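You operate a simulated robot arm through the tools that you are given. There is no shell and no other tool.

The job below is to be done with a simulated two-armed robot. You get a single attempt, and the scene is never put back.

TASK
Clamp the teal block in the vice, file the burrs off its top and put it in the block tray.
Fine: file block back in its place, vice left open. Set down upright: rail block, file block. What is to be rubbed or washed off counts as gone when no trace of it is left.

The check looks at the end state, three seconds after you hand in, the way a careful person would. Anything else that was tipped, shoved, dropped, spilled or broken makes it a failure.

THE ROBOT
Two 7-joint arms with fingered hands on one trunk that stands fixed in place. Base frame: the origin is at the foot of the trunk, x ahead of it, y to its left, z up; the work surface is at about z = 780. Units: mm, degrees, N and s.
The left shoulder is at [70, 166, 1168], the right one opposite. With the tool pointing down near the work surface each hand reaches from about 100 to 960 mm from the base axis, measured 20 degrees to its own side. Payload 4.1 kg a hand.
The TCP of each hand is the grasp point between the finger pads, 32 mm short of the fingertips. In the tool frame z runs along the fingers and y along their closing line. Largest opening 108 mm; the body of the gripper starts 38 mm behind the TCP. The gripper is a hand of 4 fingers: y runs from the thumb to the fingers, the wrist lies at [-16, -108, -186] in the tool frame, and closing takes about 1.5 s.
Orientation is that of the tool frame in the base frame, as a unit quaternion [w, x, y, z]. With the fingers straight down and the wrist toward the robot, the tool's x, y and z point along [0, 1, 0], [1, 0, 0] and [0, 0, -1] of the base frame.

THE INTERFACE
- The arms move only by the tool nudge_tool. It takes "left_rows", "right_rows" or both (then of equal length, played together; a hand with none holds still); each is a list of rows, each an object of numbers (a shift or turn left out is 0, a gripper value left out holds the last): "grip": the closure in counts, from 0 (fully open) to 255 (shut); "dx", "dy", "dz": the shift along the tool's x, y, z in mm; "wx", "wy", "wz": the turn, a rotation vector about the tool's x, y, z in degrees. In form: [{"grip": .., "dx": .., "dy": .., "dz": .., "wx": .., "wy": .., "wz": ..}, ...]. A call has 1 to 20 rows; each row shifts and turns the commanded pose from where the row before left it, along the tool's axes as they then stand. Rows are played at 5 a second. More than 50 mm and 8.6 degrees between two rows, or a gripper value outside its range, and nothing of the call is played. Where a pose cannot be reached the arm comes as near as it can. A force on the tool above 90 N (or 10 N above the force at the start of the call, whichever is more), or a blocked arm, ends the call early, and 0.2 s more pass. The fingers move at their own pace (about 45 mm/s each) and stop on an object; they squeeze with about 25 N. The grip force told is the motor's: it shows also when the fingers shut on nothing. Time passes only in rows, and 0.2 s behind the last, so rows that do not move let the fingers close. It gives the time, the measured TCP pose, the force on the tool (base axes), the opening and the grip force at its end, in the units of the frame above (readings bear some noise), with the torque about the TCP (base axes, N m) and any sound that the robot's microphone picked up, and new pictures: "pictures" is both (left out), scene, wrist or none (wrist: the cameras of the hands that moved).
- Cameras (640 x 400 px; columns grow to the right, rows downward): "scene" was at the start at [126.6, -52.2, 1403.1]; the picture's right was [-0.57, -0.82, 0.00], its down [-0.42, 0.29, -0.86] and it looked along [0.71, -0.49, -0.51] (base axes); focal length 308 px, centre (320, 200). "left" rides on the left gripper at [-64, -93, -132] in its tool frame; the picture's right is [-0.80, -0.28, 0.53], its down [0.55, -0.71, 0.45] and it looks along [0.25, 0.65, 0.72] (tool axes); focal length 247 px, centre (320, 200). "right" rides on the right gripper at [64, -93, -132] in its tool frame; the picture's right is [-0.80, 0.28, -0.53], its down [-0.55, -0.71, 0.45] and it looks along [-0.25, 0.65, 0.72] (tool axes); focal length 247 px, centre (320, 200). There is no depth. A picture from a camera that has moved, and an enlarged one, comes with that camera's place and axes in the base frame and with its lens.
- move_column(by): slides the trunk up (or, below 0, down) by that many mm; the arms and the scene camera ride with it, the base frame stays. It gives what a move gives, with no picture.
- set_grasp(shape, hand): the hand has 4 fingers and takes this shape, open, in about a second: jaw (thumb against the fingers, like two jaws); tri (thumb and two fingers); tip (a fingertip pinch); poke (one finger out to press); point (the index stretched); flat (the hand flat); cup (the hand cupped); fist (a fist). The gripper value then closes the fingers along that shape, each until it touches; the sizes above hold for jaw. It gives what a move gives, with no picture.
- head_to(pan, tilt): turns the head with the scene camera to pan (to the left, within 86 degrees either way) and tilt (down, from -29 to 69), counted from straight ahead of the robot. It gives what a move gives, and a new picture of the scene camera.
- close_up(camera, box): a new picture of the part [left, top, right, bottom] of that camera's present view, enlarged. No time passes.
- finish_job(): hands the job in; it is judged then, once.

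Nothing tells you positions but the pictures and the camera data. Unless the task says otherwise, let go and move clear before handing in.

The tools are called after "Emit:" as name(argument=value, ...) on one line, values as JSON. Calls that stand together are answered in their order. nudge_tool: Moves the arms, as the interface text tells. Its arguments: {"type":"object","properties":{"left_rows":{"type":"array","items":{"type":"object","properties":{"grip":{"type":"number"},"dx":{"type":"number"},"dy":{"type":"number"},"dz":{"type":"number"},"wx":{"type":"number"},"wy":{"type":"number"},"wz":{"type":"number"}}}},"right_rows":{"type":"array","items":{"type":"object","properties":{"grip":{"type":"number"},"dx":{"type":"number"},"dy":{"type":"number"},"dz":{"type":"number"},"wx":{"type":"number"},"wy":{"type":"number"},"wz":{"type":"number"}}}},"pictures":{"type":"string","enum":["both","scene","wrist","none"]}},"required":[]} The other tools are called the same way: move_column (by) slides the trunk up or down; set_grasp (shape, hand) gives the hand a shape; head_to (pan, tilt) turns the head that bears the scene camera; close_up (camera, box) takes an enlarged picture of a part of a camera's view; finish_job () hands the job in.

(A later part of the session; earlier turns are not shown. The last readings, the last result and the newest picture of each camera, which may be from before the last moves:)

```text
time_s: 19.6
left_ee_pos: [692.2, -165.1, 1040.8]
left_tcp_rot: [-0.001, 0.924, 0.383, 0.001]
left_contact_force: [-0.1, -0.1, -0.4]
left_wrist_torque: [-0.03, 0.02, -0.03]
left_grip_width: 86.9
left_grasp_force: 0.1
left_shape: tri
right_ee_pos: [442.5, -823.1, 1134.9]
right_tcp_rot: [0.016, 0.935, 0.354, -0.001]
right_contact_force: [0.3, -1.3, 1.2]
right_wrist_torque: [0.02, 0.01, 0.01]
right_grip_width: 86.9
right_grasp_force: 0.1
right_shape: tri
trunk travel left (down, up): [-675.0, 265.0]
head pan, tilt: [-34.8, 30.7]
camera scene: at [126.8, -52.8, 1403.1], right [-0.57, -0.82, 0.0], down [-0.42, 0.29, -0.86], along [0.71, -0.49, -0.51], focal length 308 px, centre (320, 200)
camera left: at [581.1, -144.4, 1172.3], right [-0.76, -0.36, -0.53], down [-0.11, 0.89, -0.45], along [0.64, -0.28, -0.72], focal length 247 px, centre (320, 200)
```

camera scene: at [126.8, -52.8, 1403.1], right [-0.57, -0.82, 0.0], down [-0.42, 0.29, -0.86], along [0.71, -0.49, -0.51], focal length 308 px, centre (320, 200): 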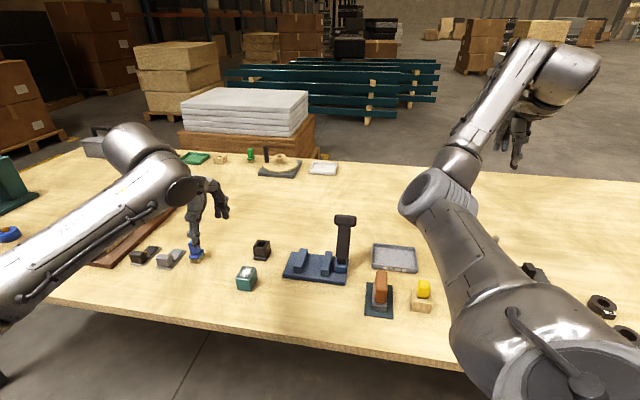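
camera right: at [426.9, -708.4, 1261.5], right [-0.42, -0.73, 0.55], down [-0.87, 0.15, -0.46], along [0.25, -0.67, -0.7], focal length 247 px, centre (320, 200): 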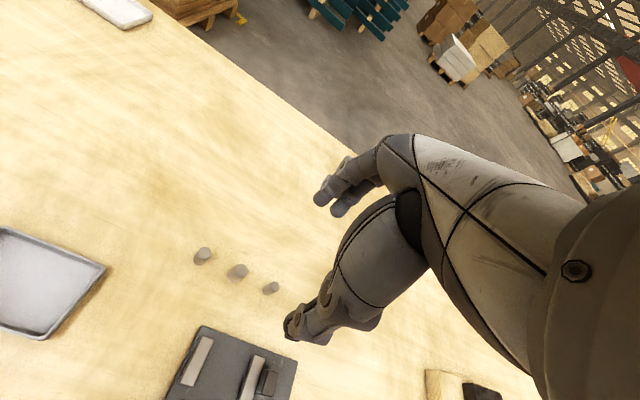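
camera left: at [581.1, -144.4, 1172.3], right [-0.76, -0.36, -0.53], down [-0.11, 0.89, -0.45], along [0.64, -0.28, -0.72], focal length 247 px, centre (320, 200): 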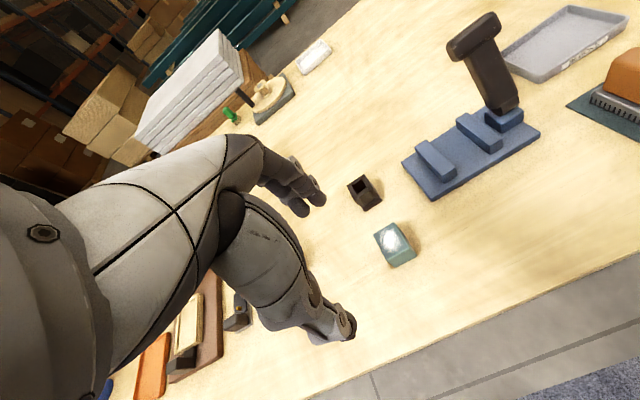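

The left arm reaches here easily. I zoom in with the left wrist camera to pin down the block and vice.

Emit:
close_up(camera="left", box=[320, 160, 440, 280])

Emit:
close_up(camera="left", box=[390, 90, 550, 210])

Emit:
close_up(camera="scene", box=[180, 150, 280, 300])

```text
3.33 times, centred on (380, 220) of left
camera zoom: at [581.1, -144.4, 1172.3], right [-0.76, -0.36, -0.53], down [-0.11, 0.89, -0.45], along [0.64, -0.28, -0.72], focal length 823 px, centre (120, 133)
```

zoom: 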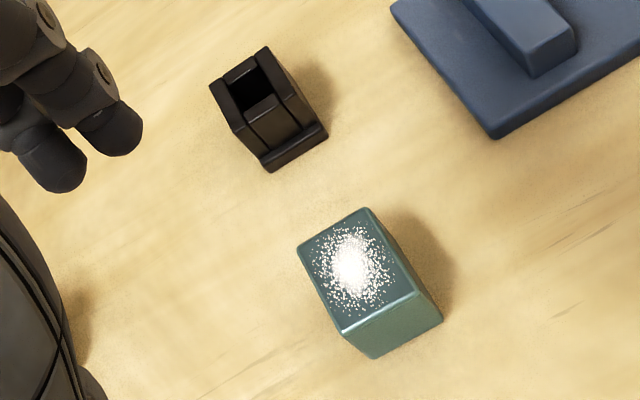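

```text
3.33 times, centred on (470, 150) of left
camera zoom: at [581.1, -144.4, 1172.3], right [-0.76, -0.36, -0.53], down [-0.11, 0.89, -0.45], along [0.64, -0.28, -0.72], focal length 823 px, centre (-180, 367)
```

zoom: 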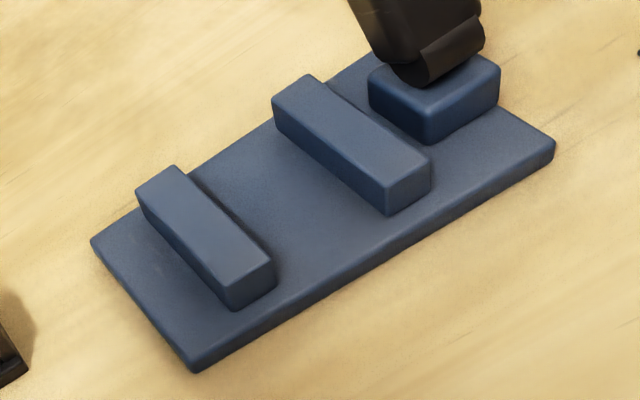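

```text
2.67 times, centred on (230, 225) of scene
camera zoom: at [126.8, -52.8, 1403.1], right [-0.57, -0.82, 0.0], down [-0.42, 0.29, -0.86], along [0.71, -0.49, -0.51], focal length 821 px, centre (560, 133)
```

zoom: 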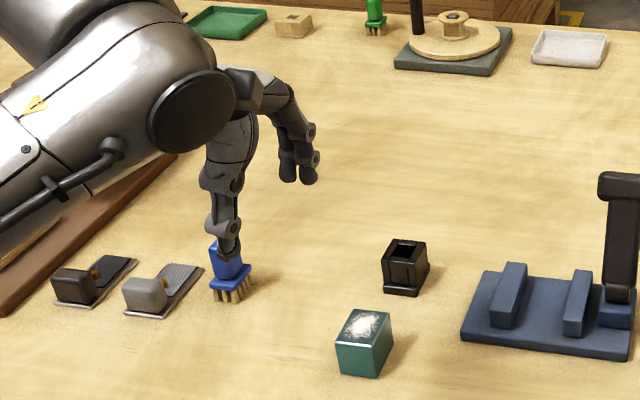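

Block centre is about (729.6,-234.4) with its top at z≈824; the gap between the vice jaws is centred at about (675,-412), base plate top z≈796. I move the left hand over the block.

Emit:
nudge_tool(left_rows=[{"dx": -5.6, "dy": 18.9, "dz": 30}, {"dx": -5.7, "dy": 18.9, "dz": 30}, {"dx": -5.7, "dy": 18.9, "dz": 30}, {"dx": -5.6, "dy": 18.8, "dz": 30}, {"dz": 15}, {"dx": 0}], pictures="both")

Emit:
close_up(camera="scene", box=[190, 170, 310, 300])

Emit:
close_up(camera="left", box=[240, 150, 440, 350])

```text
time_s: 21.0
left_ee_pos: [727.3, -230.6, 905.8]
left_tcp_rot: [0.0, 0.923, 0.384, 0.0]
left_contact_force: [-0.4, 0.3, 0.4]
left_wrist_torque: [0.02, -0.02, -0.01]
left_grip_width: 87.0
left_grasp_force: 0.1
left_shape: tri
right_ee_pos: [442.6, -823.1, 1134.5]
right_tcp_rot: [0.016, 0.935, 0.354, 0.0]
right_contact_force: [-0.5, 0.6, -0.2]
right_wrist_torque: [0.01, -0.01, -0.01]
right_grip_width: 87.1
right_grasp_force: 0.0
right_shape: tri
trunk travel left (down, up): [-675.0, 265.0]
head pan, tilt: [-34.8, 30.7]
camera scene: at [126.6, -52.4, 1403.1], right [-0.57, -0.82, 0.0], down [-0.42, 0.29, -0.86], along [0.71, -0.49, -0.51], focal length 308 px, centre (320, 200)
camera left: at [616.6, -211.1, 1037.3], right [-0.76, -0.36, -0.53], down [-0.11, 0.89, -0.45], along [0.64, -0.28, -0.72], focal length 247 px, centre (320, 200)
```

scene: 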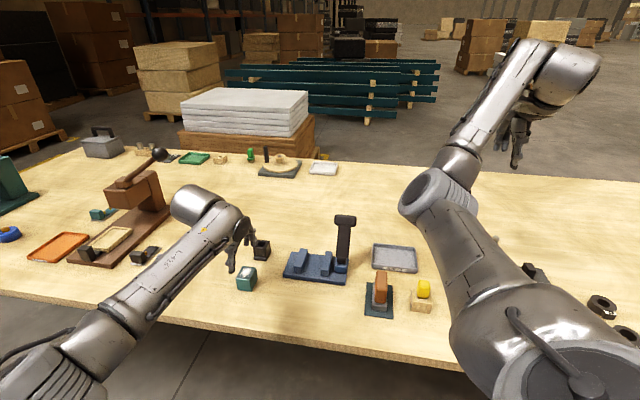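
left: 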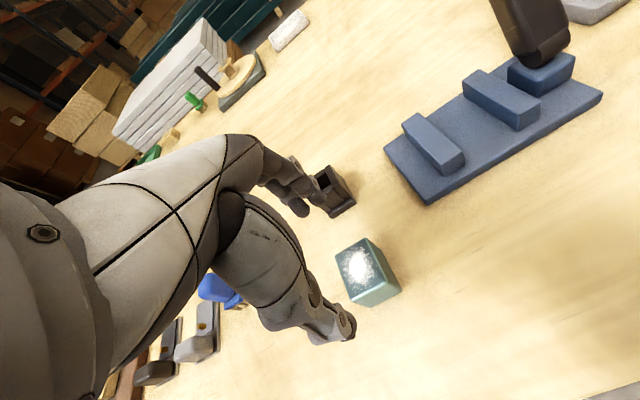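

```text
3.08 times, centred on (250, 235) of scene
camera zoom: at [126.6, -52.4, 1403.1], right [-0.57, -0.82, 0.0], down [-0.42, 0.29, -0.86], along [0.71, -0.49, -0.51], focal length 948 px, centre (535, 92)
```

zoom: 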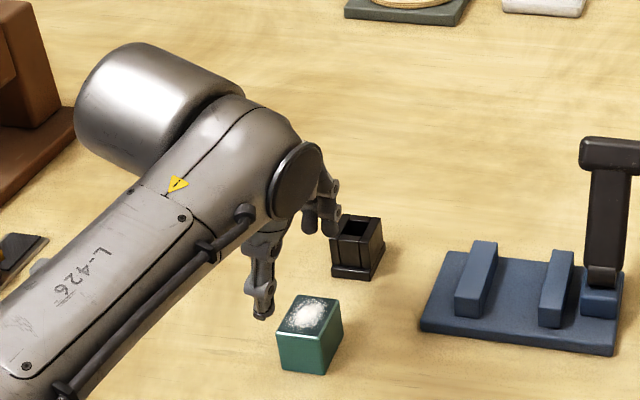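

```text
2.00 times, centred on (340, 250) of left
camera zoom: at [616.6, -211.1, 1037.3], right [-0.76, -0.36, -0.53], down [-0.11, 0.89, -0.45], along [0.64, -0.28, -0.72], focal length 494 px, centre (280, 100)
```

zoom: 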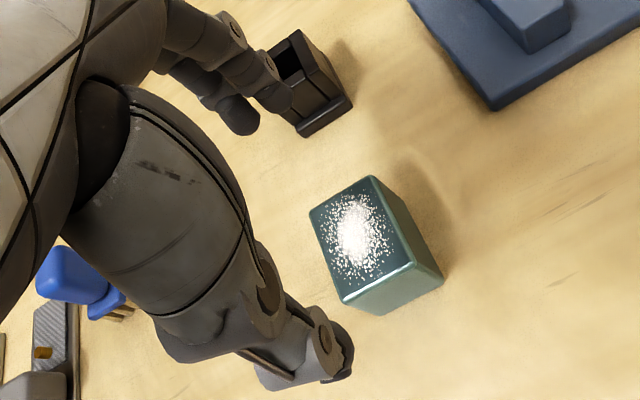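

The alignment looks right: thumb in front, two fingers behind the block, with ample space to the black holder. I lower around the block and close.

Emit:
nudge_tool(left_rows=[{"dx": -1, "dy": 3, "dz": 17}, {"dz": 17}, {"dz": 17}, {"dz": 16}, {"dz": 0}], pictures="both")

Emit:
close_up(camera="scene", box=[190, 190, 310, 310])

Emit:
close_up(camera="left", box=[240, 150, 440, 350])

```text
time_s: 22.2
left_ee_pos: [728.8, -234.8, 837.5]
left_tcp_rot: [0.0, 0.923, 0.384, 0.001]
left_contact_force: [0.1, -0.3, -0.8]
left_wrist_torque: [0.01, 0.02, 0.01]
left_grip_width: 87.1
left_grasp_force: 0.0
left_shape: tri
right_ee_pos: [442.6, -822.3, 1134.8]
right_tcp_rot: [0.016, 0.935, 0.354, 0.0]
right_contact_force: [-0.1, 0.2, 0.3]
right_wrist_torque: [-0.01, -0.04, -0.01]
right_grip_width: 87.0
right_grasp_force: 0.1
right_shape: tri
trunk travel left (down, up): [-675.0, 265.0]
head pan, tilt: [-34.8, 30.7]
camera scene: at [126.6, -52.1, 1403.1], right [-0.57, -0.82, 0.0], down [-0.42, 0.29, -0.86], along [0.71, -0.49, -0.51], focal length 308 px, centre (320, 200)
camera left: at [618.1, -213.9, 969.3], right [-0.76, -0.36, -0.53], down [-0.11, 0.89, -0.45], along [0.64, -0.28, -0.72], focal length 247 px, centre (320, 200)
```

scene: 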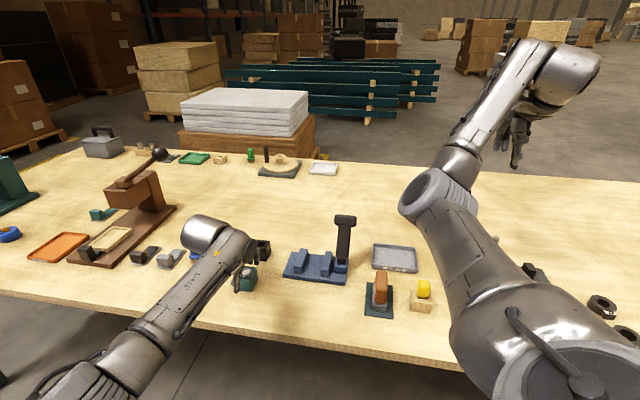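
left: 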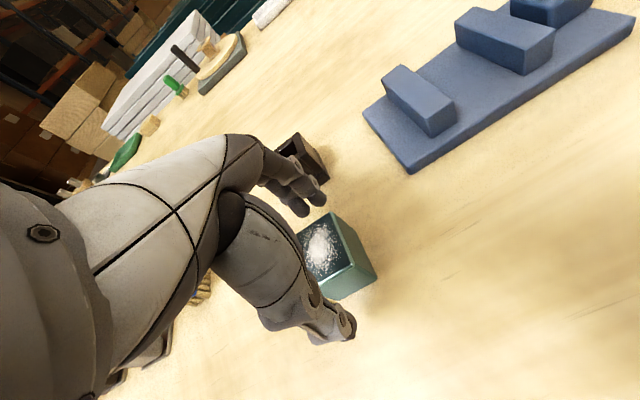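

```text
3.33 times, centred on (250, 250) of scene
camera zoom: at [126.6, -52.1, 1403.1], right [-0.57, -0.82, 0.0], down [-0.42, 0.29, -0.86], along [0.71, -0.49, -0.51], focal length 1027 px, centre (553, 33)
```

zoom: 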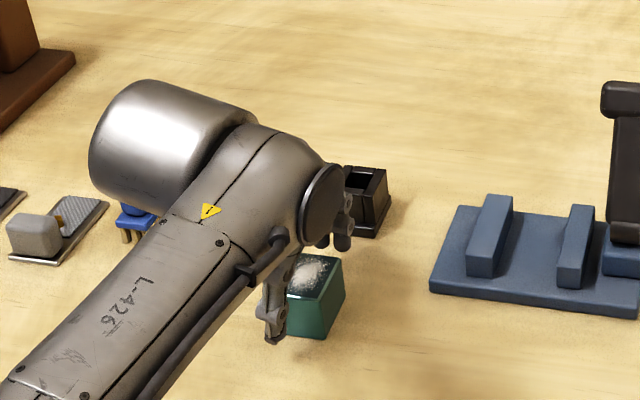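

```text
2.00 times, centred on (340, 250) of left
camera zoom: at [618.1, -213.9, 969.3], right [-0.76, -0.36, -0.53], down [-0.11, 0.89, -0.45], along [0.64, -0.28, -0.72], focal length 494 px, centre (280, 100)
```

zoom: 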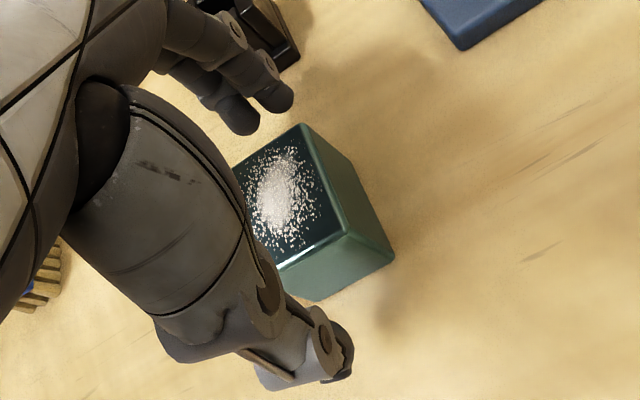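

The digits sit slightly to the left of the block's middle; I shift 4 mm to the right (tool -x) and close the hand on the block.

Emit:
nudge_tool(left_rows=[{"dx": -4}, {"grip": 140}, {"grip": 140}, {"grip": 140}, {"grip": 255}, {"grip": 255}, {"grip": 255}, {"grip": 255}], pictures="both")

Emit:
close_up(camera="left", box=[240, 150, 440, 350])

Emit:
close_up(camera="scene", box=[190, 190, 310, 310])

```text
time_s: 24.0
left_ee_pos: [725.3, -238.0, 836.9]
left_tcp_rot: [0.0, 0.923, 0.384, 0.0]
left_contact_force: [-0.3, -0.5, 0.0]
left_wrist_torque: [-0.02, -0.01, -0.01]
left_grip_width: 44.7
left_grasp_force: 24.9
left_shape: tri
right_ee_pos: [441.4, -823.2, 1134.6]
right_tcp_rot: [0.016, 0.935, 0.354, 0.0]
right_contact_force: [-0.4, 1.2, -0.2]
right_wrist_torque: [0.0, -0.02, 0.04]
right_grip_width: 87.0
right_grasp_force: 0.1
right_shape: tri
trunk travel left (down, up): [-675.0, 265.0]
head pan, tilt: [-34.8, 30.7]
camera scene: at [126.8, -52.4, 1403.1], right [-0.57, -0.82, 0.0], down [-0.42, 0.29, -0.86], along [0.71, -0.49, -0.51], focal length 308 px, centre (320, 200)
camera left: at [615.6, -217.7, 968.6], right [-0.76, -0.36, -0.53], down [-0.11, 0.89, -0.45], along [0.64, -0.28, -0.72], focal length 247 px, centre (320, 200)
```

scene: 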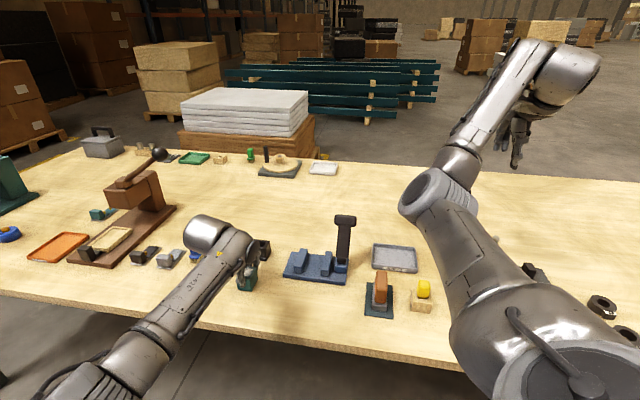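
left: 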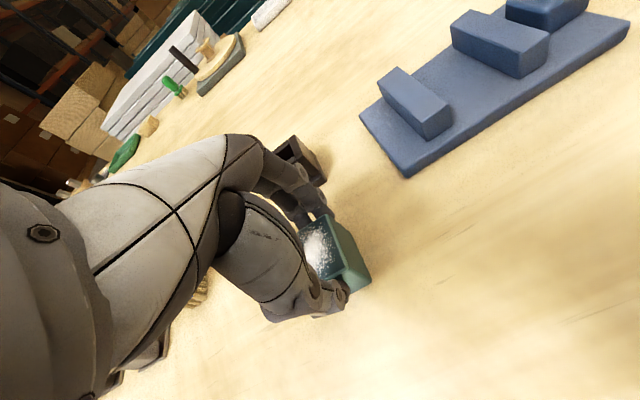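

```text
2.00 times, centred on (340, 250) of left
camera zoom: at [615.6, -217.7, 968.6], right [-0.76, -0.36, -0.53], down [-0.11, 0.89, -0.45], along [0.64, -0.28, -0.72], focal length 494 px, centre (280, 100)
```

zoom: 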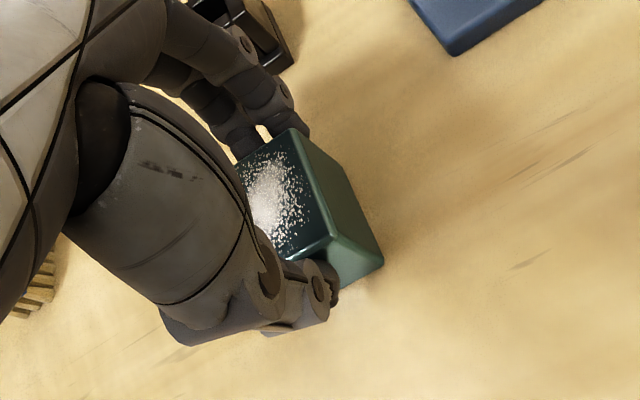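

```text
3.33 times, centred on (250, 250) of scene
camera zoom: at [126.8, -52.4, 1403.1], right [-0.57, -0.82, 0.0], down [-0.42, 0.29, -0.86], along [0.71, -0.49, -0.51], focal length 1027 px, centre (553, 33)
```

zoom: 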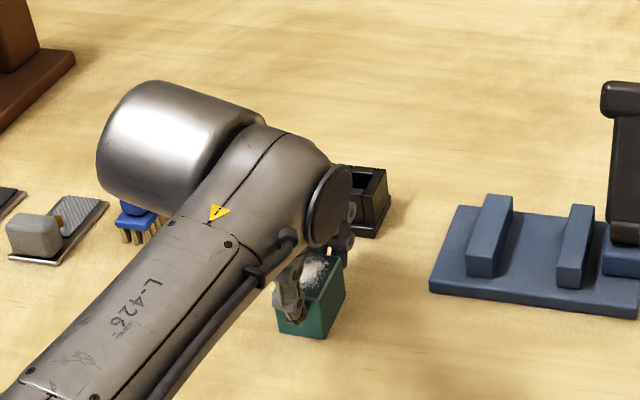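

Gripped: width 44.7 mm at 25 N. I lift the block straight up and check that it hangs level.

Emit:
nudge_tool(left_rows=[{"dz": -15}, {"dz": -25}, {"dz": -30}, {"dz": -25}, {"dz": 0}], pictures="wrist")

Emit:
close_up(camera="scene", box=[190, 170, 310, 290])

```text
time_s: 25.2
left_ee_pos: [724.8, -237.5, 932.3]
left_tcp_rot: [0.0, 0.924, 0.384, 0.0]
left_contact_force: [-0.2, 0.8, -0.3]
left_wrist_torque: [0.03, -0.01, 0.02]
left_grip_width: 44.4
left_grasp_force: 25.3
left_shape: tri
right_ee_pos: [442.3, -822.7, 1134.1]
right_tcp_rot: [0.016, 0.935, 0.355, 0.001]
right_contact_force: [-0.3, -0.4, -0.5]
right_wrist_torque: [-0.01, -0.01, 0.0]
right_grip_width: 86.8
right_grasp_force: 0.1
right_shape: tri
trunk travel left (down, up): [-675.0, 265.0]
head pan, tilt: [-34.8, 30.7]
camera left: at [614.1, -217.7, 1063.1], right [-0.76, -0.37, -0.53], down [-0.11, 0.89, -0.45], along [0.63, -0.28, -0.72], focal length 247 px, centre (320, 200)
```

left: 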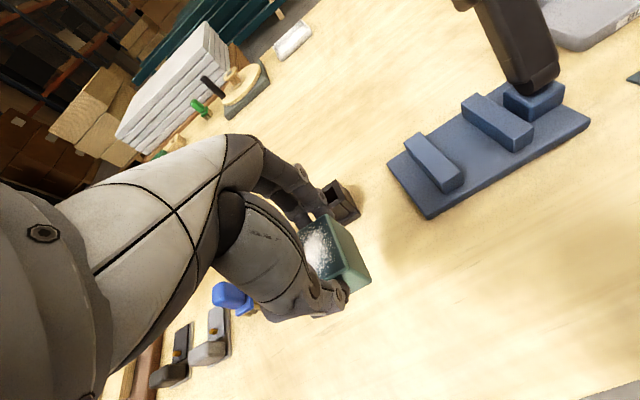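

```text
3.33 times, centred on (250, 230) of scene
camera zoom: at [127.1, -52.4, 1403.1], right [-0.57, -0.82, 0.0], down [-0.42, 0.29, -0.86], along [0.71, -0.49, -0.51], focal length 1027 px, centre (553, 100)
```

zoom: 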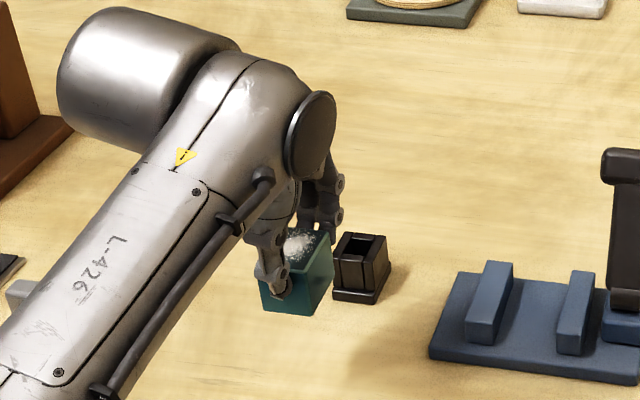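

The block is held level. Now I carry it over to the vice, above the gap between the jaws.

Emit:
nudge_tool(left_rows=[{"dx": -27.2, "dy": 14.6}, {"dx": -27.2, "dy": 14.6}, {"dx": -27.2, "dy": 14.7}, {"dx": -27.2, "dy": 14.7}, {"dx": -27.2, "dy": 14.7}, {"dx": -27.3, "dy": 14.6}, {"dx": 0}], pictures="both")

Emit:
close_up(camera="scene", box=[260, 190, 380, 300])

Emit:
close_up(camera="left", box=[240, 130, 440, 330])

```text
time_s: 26.8
left_ee_pos: [696.0, -340.7, 930.9]
left_tcp_rot: [0.002, 0.924, 0.382, 0.0]
left_contact_force: [-0.1, -0.3, -0.9]
left_wrist_torque: [0.01, 0.02, -0.04]
left_grip_width: 44.4
left_grasp_force: 24.3
left_shape: tri
left hand out of reach, approached as far as the arm can: row 4, 5, 6
right_ee_pos: [440.9, -823.5, 1134.7]
right_tcp_rot: [0.016, 0.935, 0.354, 0.001]
right_contact_force: [-0.1, 0.6, 0.5]
right_wrist_torque: [-0.01, 0.0, -0.02]
right_grip_width: 87.1
right_grasp_force: 0.0
right_shape: tri
trunk travel left (down, up): [-675.0, 265.0]
head pan, tilt: [-34.8, 30.7]
camera scene: at [127.0, -52.3, 1403.1], right [-0.57, -0.82, 0.0], down [-0.42, 0.29, -0.86], along [0.71, -0.49, -0.51], focal length 308 px, centre (320, 200)
camera left: at [584.3, -320.2, 1061.3], right [-0.76, -0.37, -0.53], down [-0.11, 0.89, -0.45], along [0.64, -0.28, -0.72], focal length 247 px, centre (320, 200)
```

scene: 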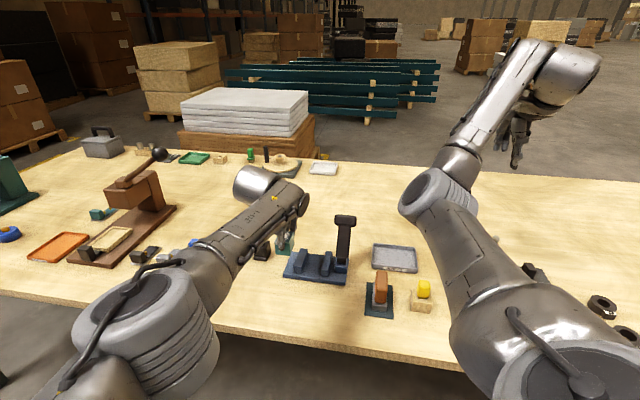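
left: 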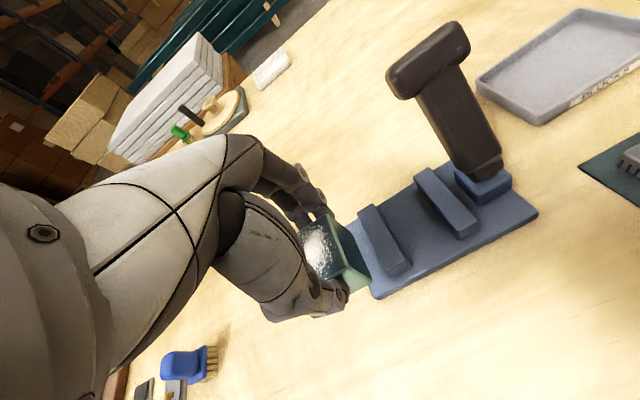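

```text
3.64 times, centred on (320, 245) of scene
camera zoom: at [127.0, -52.3, 1403.1], right [-0.57, -0.82, 0.0], down [-0.42, 0.29, -0.86], along [0.71, -0.49, -0.51], focal length 1120 px, centre (320, 36)
```

zoom: 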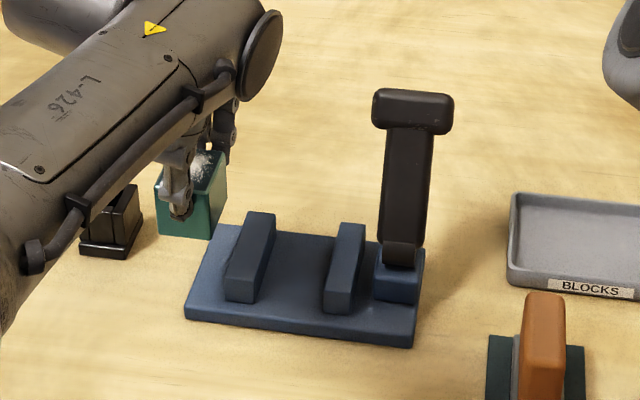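

```text
2.00 times, centred on (340, 230) of left
camera zoom: at [584.3, -320.2, 1061.3], right [-0.76, -0.37, -0.53], down [-0.11, 0.89, -0.45], along [0.64, -0.28, -0.72], focal length 494 px, centre (280, 140)
```

zoom: 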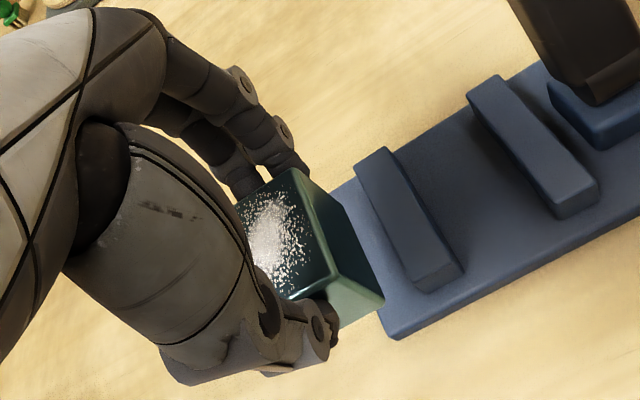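

The left arm cannot reach as far as the vice. I'll instead set the block down on the free bench area in front of the vice, where the right arm can take it with the same grip.

Emit:
nudge_tool(left_rows=[{"dx": -7.4, "dy": -30}, {"dx": -7.4, "dy": -30}, {"dx": -7.4, "dy": -30}, {"dx": -7.4, "dy": -30}, {"dx": -7.4, "dy": -29.6}, {"dx": 0}], pictures="both")

Emit:
close_up(camera="scene", box=[220, 190, 400, 340])

```text
time_s: 28.2
left_ee_pos: [558.2, -265.3, 929.2]
left_tcp_rot: [0.0, 0.923, 0.384, -0.001]
left_contact_force: [0.1, 0.1, -1.8]
left_wrist_torque: [0.03, 0.02, -0.01]
left_grip_width: 44.5
left_grasp_force: 25.3
left_shape: tri
right_ee_pos: [443.6, -823.5, 1133.6]
right_tcp_rot: [0.015, 0.935, 0.354, 0.0]
right_contact_force: [0.7, -0.2, 0.6]
right_wrist_torque: [0.01, 0.01, 0.0]
right_grip_width: 86.9
right_grasp_force: 0.1
right_shape: tri
trunk travel left (down, up): [-675.0, 265.0]
head pan, tilt: [-34.8, 30.7]
camera scene: at [127.5, -52.6, 1403.0], right [-0.57, -0.82, 0.0], down [-0.42, 0.29, -0.86], along [0.71, -0.49, -0.51], focal length 308 px, centre (320, 200)
camera left: at [448.2, -245.6, 1060.4], right [-0.76, -0.37, -0.53], down [-0.11, 0.89, -0.45], along [0.63, -0.28, -0.72], focal length 247 px, centre (320, 200)
```

scene: 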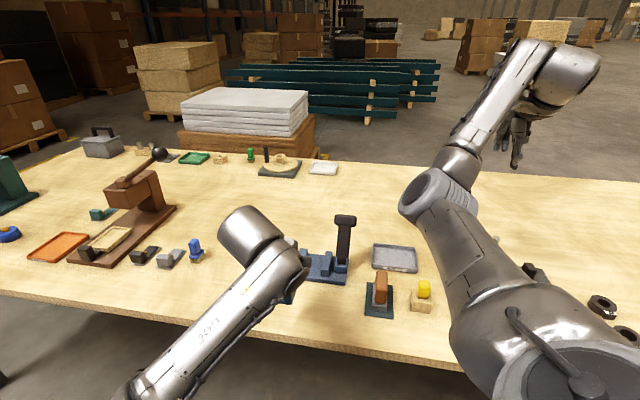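
left: 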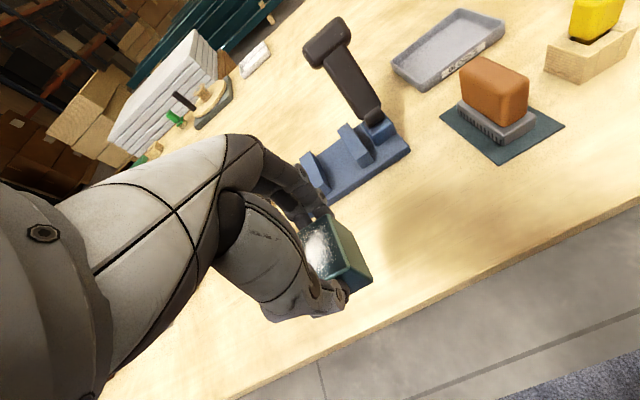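

```text
2.67 times, centred on (310, 265) of scene
camera zoom: at [127.5, -52.6, 1403.0], right [-0.57, -0.82, 0.0], down [-0.42, 0.29, -0.86], along [0.71, -0.49, -0.51], focal length 821 px, centre (347, 27)
```

zoom: 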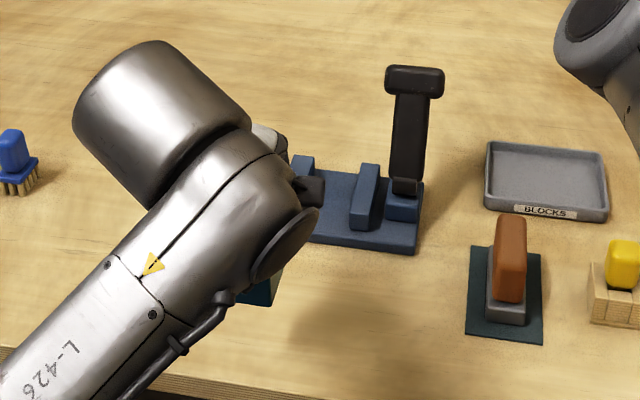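

The command was held at the reachable place, so I'm at (558,-265). I shift to about (540,-336) and lower the block to just above the bench.

Emit:
nudge_tool(left_rows=[{"dx": -31.5, "dy": 18.7}, {"dx": -31.5, "dy": 18.7}, {"dz": 25}, {"dz": 25}, {"dz": 20}, {"dz": 14}, {"dz": 0}], pictures="both")

Emit:
close_up(camera="left", box=[240, 150, 440, 350])

```text
time_s: 30.0
left_ee_pos: [583.3, -294.0, 837.4]
left_tcp_rot: [-0.013, 0.912, 0.409, 0.024]
left_contact_force: [-0.9, -0.5, 4.6]
left_wrist_torque: [-0.13, 0.0, -0.01]
left_grip_width: 44.9
left_grasp_force: 25.4
left_shape: tri
right_ee_pos: [441.4, -823.2, 1135.1]
right_tcp_rot: [0.016, 0.935, 0.354, 0.001]
right_contact_force: [-0.1, 0.5, 0.2]
right_wrist_torque: [-0.02, -0.01, -0.02]
right_grip_width: 87.0
right_grasp_force: 0.1
right_shape: tri
trunk travel left (down, up): [-675.0, 265.0]
head pan, tilt: [-34.8, 30.7]
stopped in row 7 (left hand): the arm was blocked; the commanded pose is now the measured one
camera scene: at [126.1, -52.1, 1403.2], right [-0.57, -0.82, 0.0], down [-0.42, 0.29, -0.86], along [0.71, -0.49, -0.51], focal length 308 px, centre (320, 200)
camera left: at [467.3, -286.6, 965.2], right [-0.72, -0.38, -0.57], down [-0.15, 0.9, -0.41], along [0.67, -0.21, -0.71], focal length 247 px, centre (320, 200)
```

scene: 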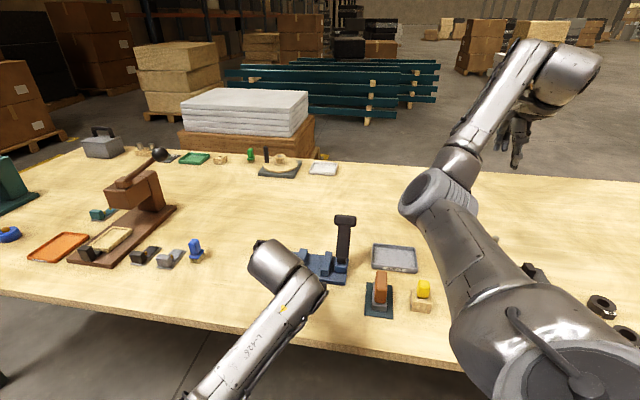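
left: 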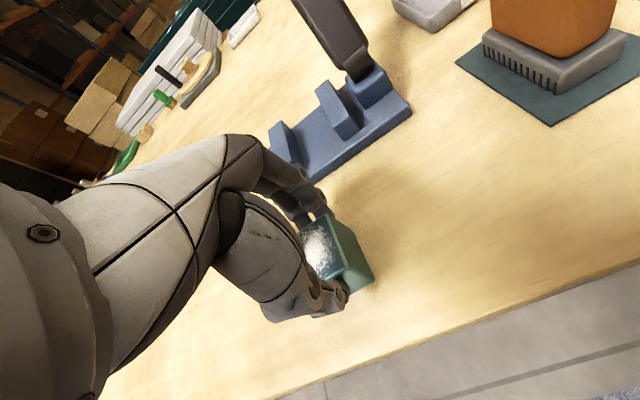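

```text
2.00 times, centred on (340, 250) of left
camera zoom: at [467.3, -286.6, 965.2], right [-0.72, -0.38, -0.57], down [-0.15, 0.9, -0.41], along [0.67, -0.21, -0.71], focal length 494 px, centre (280, 100)
```

zoom: 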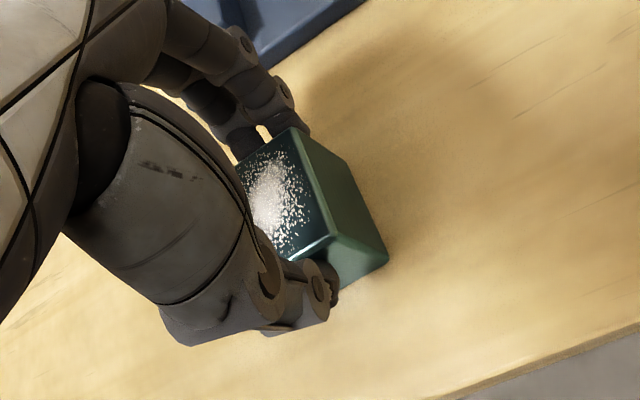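

The left arm hit a joint limit just as the block touched the bench, slightly tilted (about 3°). I lift a little, move back toward the left and straighten up.

Emit:
nudge_tool(left_rows=[{"dz": -15}, {"dx": 12, "dz": -5}, {"dx": 12, "wx": -0.1, "wy": -1.6, "wz": 1.6}, {"dx": 6, "wx": -0.1, "wy": -1.5, "wz": 1.7}, {"dx": 0}], pictures="both")

```text
time_s: 31.2
left_ee_pos: [600.0, -275.8, 860.4]
left_tcp_rot: [-0.001, 0.925, 0.381, -0.002]
left_contact_force: [0.8, -0.2, -0.3]
left_wrist_torque: [-0.01, 0.03, 0.0]
left_grip_width: 44.6
left_grasp_force: 25.3
left_shape: tri
right_ee_pos: [441.4, -822.9, 1133.7]
right_tcp_rot: [0.015, 0.935, 0.354, 0.001]
right_contact_force: [0.7, -0.1, -0.1]
right_wrist_torque: [0.01, 0.0, -0.02]
right_grip_width: 87.1
right_grasp_force: 0.0
right_shape: tri
trunk travel left (down, up): [-675.0, 265.0]
head pan, tilt: [-34.8, 30.7]
camera scene: at [126.6, -52.5, 1403.1], right [-0.57, -0.82, 0.0], down [-0.42, 0.29, -0.86], along [0.71, -0.49, -0.51], focal length 308 px, centre (320, 200)
camera left: at [490.1, -255.2, 990.9], right [-0.77, -0.36, -0.53], down [-0.11, 0.89, -0.45], along [0.63, -0.29, -0.72], focal length 247 px, centre (320, 200)
```

scene: 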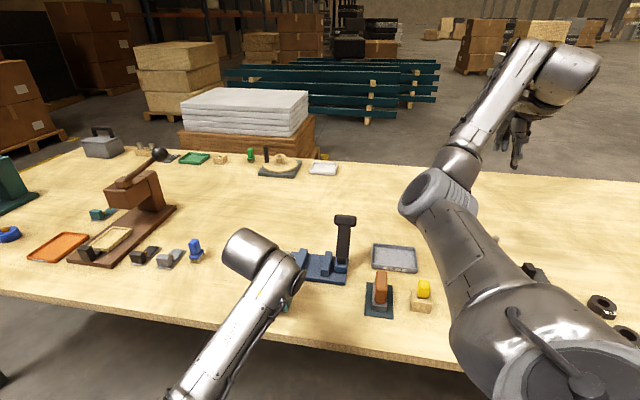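
left: 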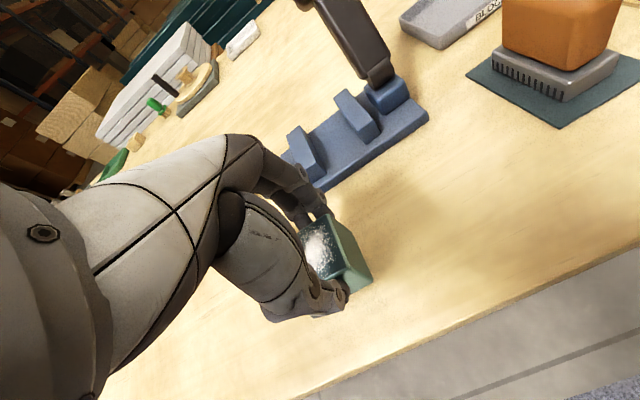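

Straight again. I lower the block gently to the bench.

Emit:
nudge_tool(left_rows=[{"dz": 10}, {"dz": 8}, {"dz": 2}, {"dz": 1}, {"dz": 1}, {"dz": 0}], pictures="wrist")

```text
time_s: 32.6
left_ee_pos: [605.4, -269.1, 836.6]
left_tcp_rot: [-0.003, 0.923, 0.386, 0.003]
left_contact_force: [-2.5, -5.6, 12.7]
left_wrist_torque: [-0.14, -0.01, -0.03]
left_grip_width: 44.8
left_grasp_force: 25.1
left_shape: tri
right_ee_pos: [439.8, -823.2, 1135.4]
right_tcp_rot: [0.016, 0.935, 0.354, 0.001]
right_contact_force: [0.8, 0.3, -0.3]
right_wrist_torque: [0.0, -0.01, 0.0]
right_grip_width: 86.9
right_grasp_force: 0.0
right_shape: tri
trunk travel left (down, up): [-675.0, 265.0]
head pan, tilt: [-34.8, 30.7]
camera left: at [494.7, -249.9, 967.8], right [-0.76, -0.36, -0.54], down [-0.11, 0.89, -0.44], along [0.64, -0.27, -0.72], focal length 247 px, centre (320, 200)
```

left: 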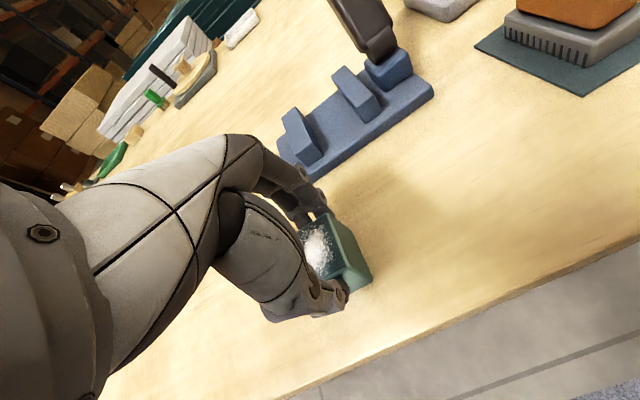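

The block stands on the bench. I release it and lift away.

Emit:
nudge_tool(left_rows=[{"grip": 60}, {"grip": 60}, {"grip": 60}, {"grip": 60}, {"dz": -20}, {"dz": -30}, {"dz": -40}, {"dz": 0}], pictures="both")

Emit:
close_up(camera="left", box=[240, 150, 440, 350])

```text
time_s: 34.6
left_ee_pos: [619.9, -255.6, 921.4]
left_tcp_rot: [-0.011, 0.919, 0.395, 0.009]
left_contact_force: [0.7, 0.6, -0.5]
left_wrist_torque: [-0.01, -0.03, -0.01]
left_grip_width: 82.5
left_grasp_force: 0.0
left_shape: tri
right_ee_pos: [442.1, -823.5, 1133.9]
right_tcp_rot: [0.015, 0.935, 0.354, 0.001]
right_contact_force: [1.2, 0.1, -0.6]
right_wrist_torque: [0.0, 0.02, 0.01]
right_grip_width: 87.0
right_grasp_force: 0.1
right_shape: tri
trunk travel left (down, up): [-675.0, 265.0]
head pan, tilt: [-34.8, 30.7]
stopped in row 8 (left hand): the arm was blocked; the commanded pose is now the measured one
camera scene: at [126.7, -52.3, 1403.1], right [-0.57, -0.82, 0.0], down [-0.42, 0.29, -0.86], along [0.71, -0.49, -0.51], focal length 308 px, centre (320, 200)
camera left: at [508.0, -242.0, 1050.9], right [-0.75, -0.37, -0.55], down [-0.13, 0.9, -0.42], along [0.65, -0.25, -0.72], focal length 247 px, centre (320, 200)
```

scene: 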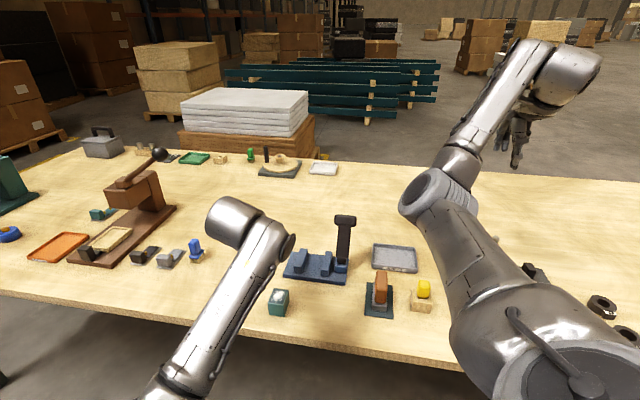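
left: 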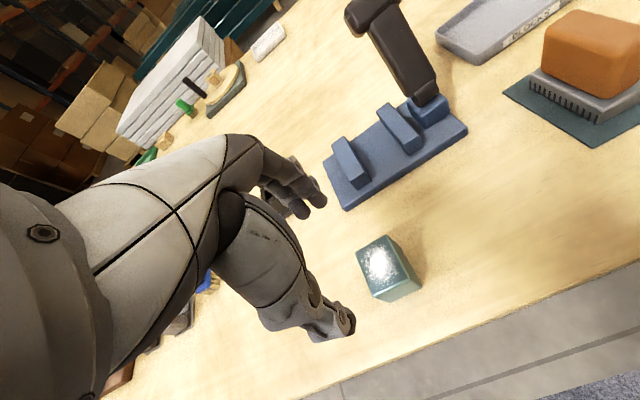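

```text
2.00 times, centred on (340, 250) of left
camera zoom: at [508.0, -242.0, 1050.9], right [-0.75, -0.37, -0.55], down [-0.13, 0.9, -0.42], along [0.65, -0.25, -0.72], focal length 494 px, centre (280, 100)
```

zoom: 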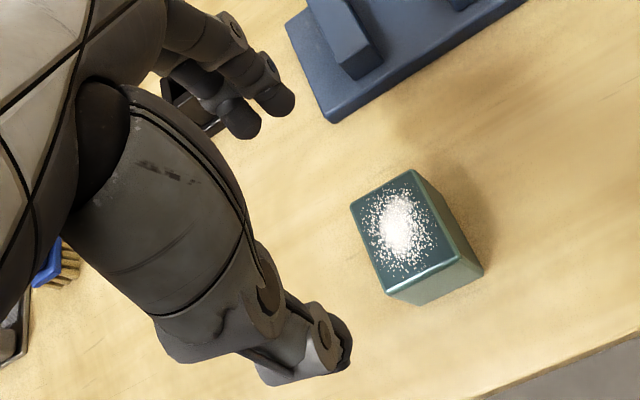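

The block stands upright in front of the vice. I withdraw the left arm to its own side and bring the right arm back in.

Emit:
nudge_tool(left_rows=[{"dx": 25, "dz": -25}, {"dx": 25, "dz": -25}, {"dx": 20, "dy": -30, "dz": -20}, {"dx": 20, "dy": -35, "dz": -20}, {"dx": 20, "dy": -35, "dz": -20}, {"dx": 20, "dy": -35, "dz": -20}, {"dx": 20, "dy": -35, "dz": -20}, {"dx": 20, "dy": -35, "dz": -20}, {"dx": 20, "dy": -35, "dz": -20}, {"dx": 20, "dy": -35, "dz": -20}, {"dx": 20, "dy": -35, "dz": -20}, {"dx": 20, "dy": -35, "dz": -15}, {"dx": 20, "dy": -35, "dz": -15}], pictures="both")

Emit:
close_up(camera="scene", box=[240, 205, 400, 335])

```text
time_s: 37.4
left_ee_pos: [522.7, 198.4, 1191.9]
left_tcp_rot: [-0.009, 0.919, 0.394, 0.008]
left_contact_force: [-0.9, 0.3, 0.0]
left_wrist_torque: [0.01, -0.01, -0.01]
left_grip_width: 82.4
left_grasp_force: 0.0
left_shape: tri
right_ee_pos: [440.1, -821.6, 1135.2]
right_tcp_rot: [0.016, 0.935, 0.354, 0.0]
right_contact_force: [-0.3, 0.2, 0.8]
right_wrist_torque: [-0.03, 0.0, -0.02]
right_grip_width: 87.1
right_grasp_force: 0.0
right_shape: tri
trunk travel left (down, up): [-675.0, 265.0]
head pan, tilt: [-34.8, 30.7]
camera scene: at [124.9, -50.5, 1403.3], right [-0.57, -0.82, 0.0], down [-0.42, 0.29, -0.86], along [0.71, -0.49, -0.51], focal length 308 px, centre (320, 200)
camera left: at [412.3, 211.8, 1322.8], right [-0.75, -0.37, -0.55], down [-0.13, 0.9, -0.43], along [0.65, -0.25, -0.72], focal length 247 px, centre (320, 200)
```

scene: 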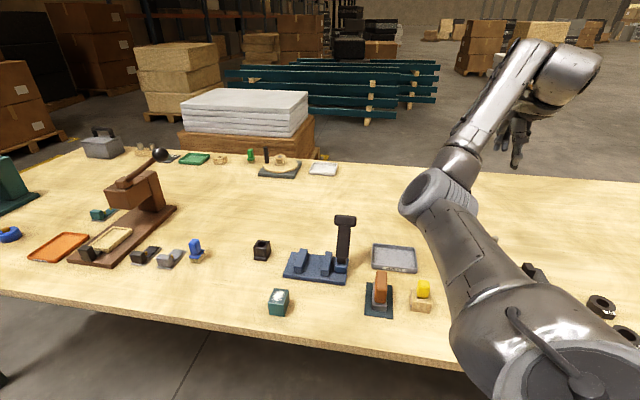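
left: 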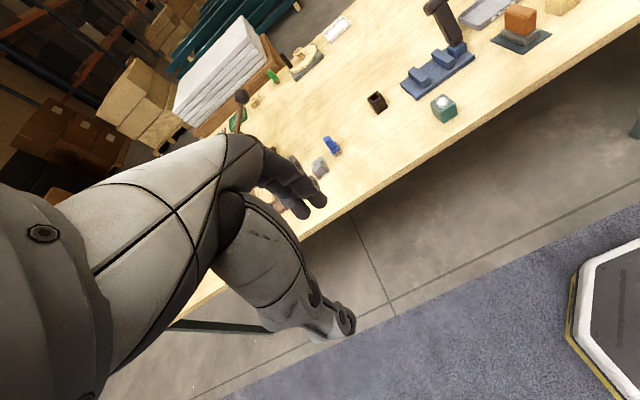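

```text
3.08 times, centred on (320, 270) of scene
camera zoom: at [124.9, -50.5, 1403.3], right [-0.57, -0.82, 0.0], down [-0.42, 0.29, -0.86], along [0.71, -0.49, -0.51], focal length 948 px, centre (320, -15)
```

zoom: 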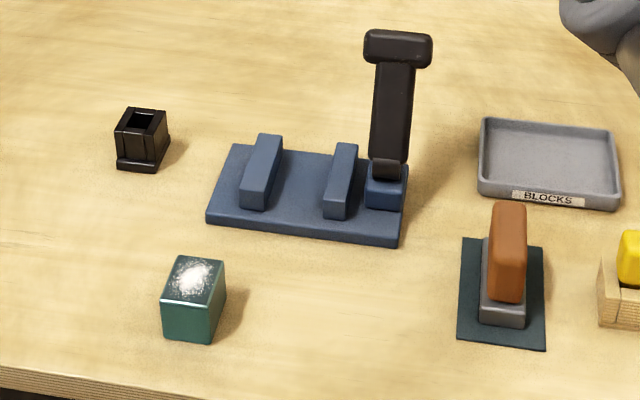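

The block stands at about (609.5,-265.5). I now bring the right hand in over it, with the left arm a bit further back.

Emit:
nudge_tool(right_rows=[{"wx": 1.7, "wy": 0.65, "wz": -3.5}, {"dx": 41, "dy": -21}, {"dx": 41, "dy": -21}, {"dx": 41, "dy": -21}, {"dx": 41, "dy": -21}, {"dx": 41, "dy": -21}, {"dx": 41, "dy": -21}, {"dx": 41, "dy": -21}, {"dx": 41, "dy": -21}, {"dx": 41, "dy": -21}, {"dx": 41, "dy": -21}, {"dx": 31, "dy": -21}, {"dx": 0}], left_rows=[{"dy": -36}, {"dy": -36}, {"dy": -36}, {"dy": -36}, {"dy": 0}, {"dy": 0}, {"dy": 0}, {"dy": 0}, {"dy": 0}, {"dy": 0}, {"dy": 0}, {"dy": 0}, {"dy": 0}], pictures="both")

```text
time_s: 40.2
left_ee_pos: [421.4, 295.6, 1193.6]
left_tcp_rot: [-0.01, 0.919, 0.394, 0.008]
left_contact_force: [0.1, -0.3, -0.3]
left_wrist_torque: [0.02, 0.0, 0.01]
left_grip_width: 82.4
left_grasp_force: 0.1
left_shape: tri
right_ee_pos: [592.2, -350.5, 1134.9]
right_tcp_rot: [0.0, 0.924, 0.382, 0.001]
right_contact_force: [0.1, -0.6, 0.2]
right_wrist_torque: [0.02, 0.01, 0.0]
right_grip_width: 86.8
right_grasp_force: 0.1
right_shape: tri
trunk travel left (down, up): [-675.0, 265.0]
head pan, tilt: [-34.8, 30.7]
camera scene: at [126.8, -52.9, 1403.1], right [-0.57, -0.82, 0.0], down [-0.42, 0.29, -0.86], along [0.71, -0.49, -0.51], focal length 308 px, centre (320, 200)
camera right: at [572.3, -239.3, 1267.1], right [-0.37, -0.76, 0.53], down [-0.89, 0.11, -0.45], along [0.28, -0.63, -0.72], focal length 247 px, centre (320, 200)
camera left: at [309.1, 308.1, 1323.7], right [-0.75, -0.37, -0.55], down [-0.13, 0.9, -0.43], along [0.65, -0.25, -0.72], focal length 247 px, centre (320, 200)
```

scene: 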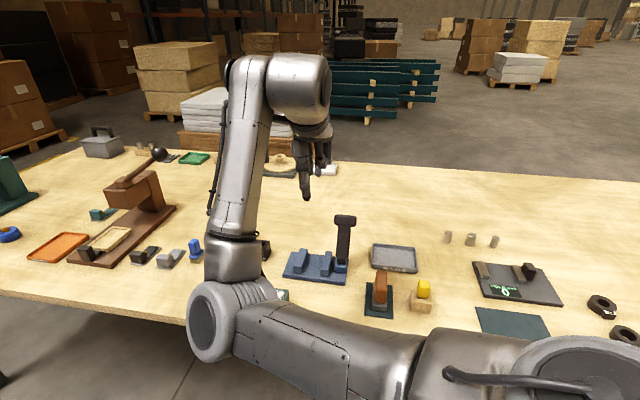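
right: 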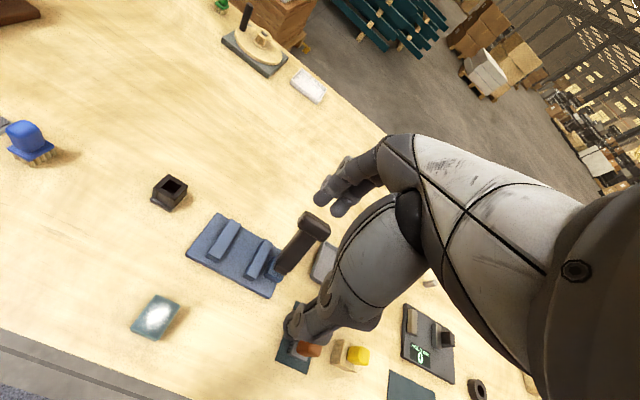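
left: 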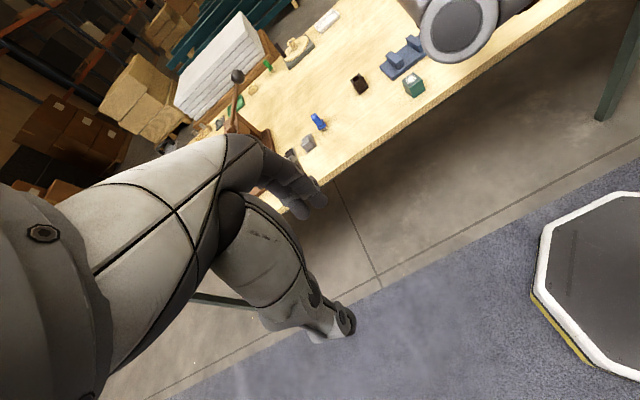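

I move the right hand over the block, watching whether the arm can follow.

Emit:
nudge_tool(right_rows=[{"dx": 12.4, "dy": -8, "dz": 30}, {"dx": 12.4, "dy": -8, "dz": 30}, {"dx": 12.4, "dy": -8, "dz": 30}, {"dx": 12.4, "dy": -8, "dz": 30}, {"dx": 12.4, "dy": -8, "dz": 30}, {"dx": 12.4, "dy": -8, "dz": 30}, {"dx": 0}], pictures="both")

```text
time_s: 41.6
left_ee_pos: [420.6, 294.9, 1193.9]
left_tcp_rot: [-0.011, 0.919, 0.394, 0.007]
left_contact_force: [-0.4, 0.8, 0.0]
left_wrist_torque: [0.02, -0.03, 0.02]
left_grip_width: 82.3
left_grasp_force: 0.0
left_shape: tri
right_ee_pos: [612.2, -325.2, 987.1]
right_tcp_rot: [0.05, 0.94, 0.338, 0.003]
right_contact_force: [-0.8, -0.4, 0.6]
right_wrist_torque: [0.05, -0.04, 0.0]
right_grip_width: 87.0
right_grasp_force: 0.0
right_shape: tri
trunk travel left (down, up): [-675.0, 265.0]
head pan, tilt: [-34.8, 30.7]
stopped in row 7 (right hand): the arm was blocked; the commanded pose is now the measured one
camera scene: at [126.7, -52.3, 1403.1], right [-0.57, -0.82, 0.0], down [-0.42, 0.29, -0.86], along [0.71, -0.49, -0.51], focal length 308 px, centre (320, 200)
camera right: at [597.6, -201.4, 1106.4], right [-0.46, -0.67, 0.58], down [-0.85, 0.15, -0.5], along [0.25, -0.72, -0.64], focal length 247 px, centre (320, 200)
```

scene: 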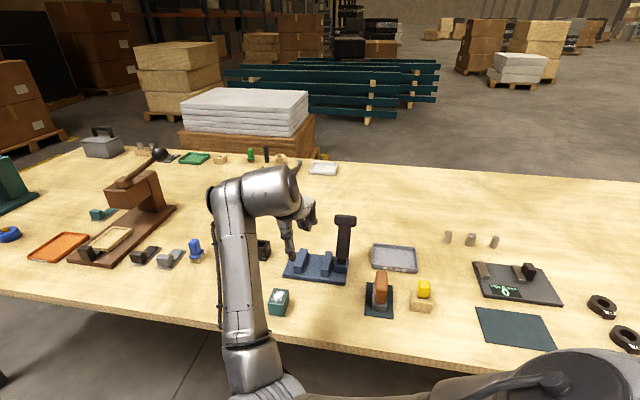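
right: 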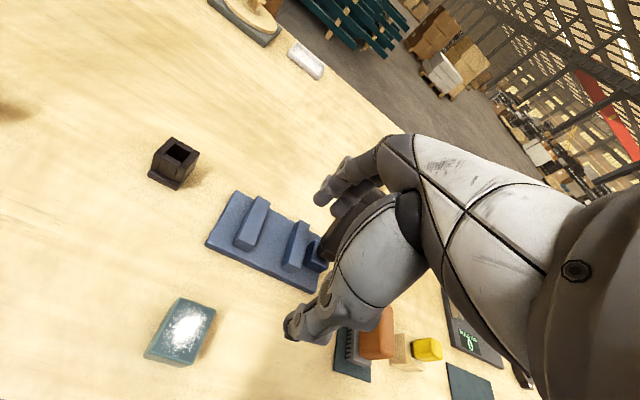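

The right arm is again at a limit this low and close in. Lowering the trunk should help, since the arm coped well when its hand was nearer shoulder height; I first raise the right hand clear and straighten it.

Emit:
nudge_tool(right_rows=[{"dz": -40}, {"dz": -40}, {"dz": -40}, {"dz": -40}, {"dz": -20, "wx": 2.7, "wy": 0.8, "wz": -2.7}, {"dz": -20, "wx": 2.7, "wy": 0.8, "wz": -2.7}, {"dx": 0}], pictures="none")

```text
time_s: 43.2
left_ee_pos: [421.1, 295.5, 1193.5]
left_tcp_rot: [-0.01, 0.919, 0.394, 0.006]
left_contact_force: [0.2, -0.6, 0.5]
left_wrist_torque: [0.02, -0.04, -0.02]
left_grip_width: 82.5
left_grasp_force: 0.0
left_shape: tri
right_ee_pos: [604.4, -306.8, 1183.1]
right_tcp_rot: [-0.001, 0.924, 0.383, -0.003]
right_contact_force: [0.7, 0.1, -0.9]
right_wrist_torque: [0.02, 0.0, 0.01]
right_grip_width: 87.2
right_grasp_force: 0.0
right_shape: tri
trunk travel left (down, up): [-675.0, 265.0]
head pan, tilt: [-34.8, 30.7]
```

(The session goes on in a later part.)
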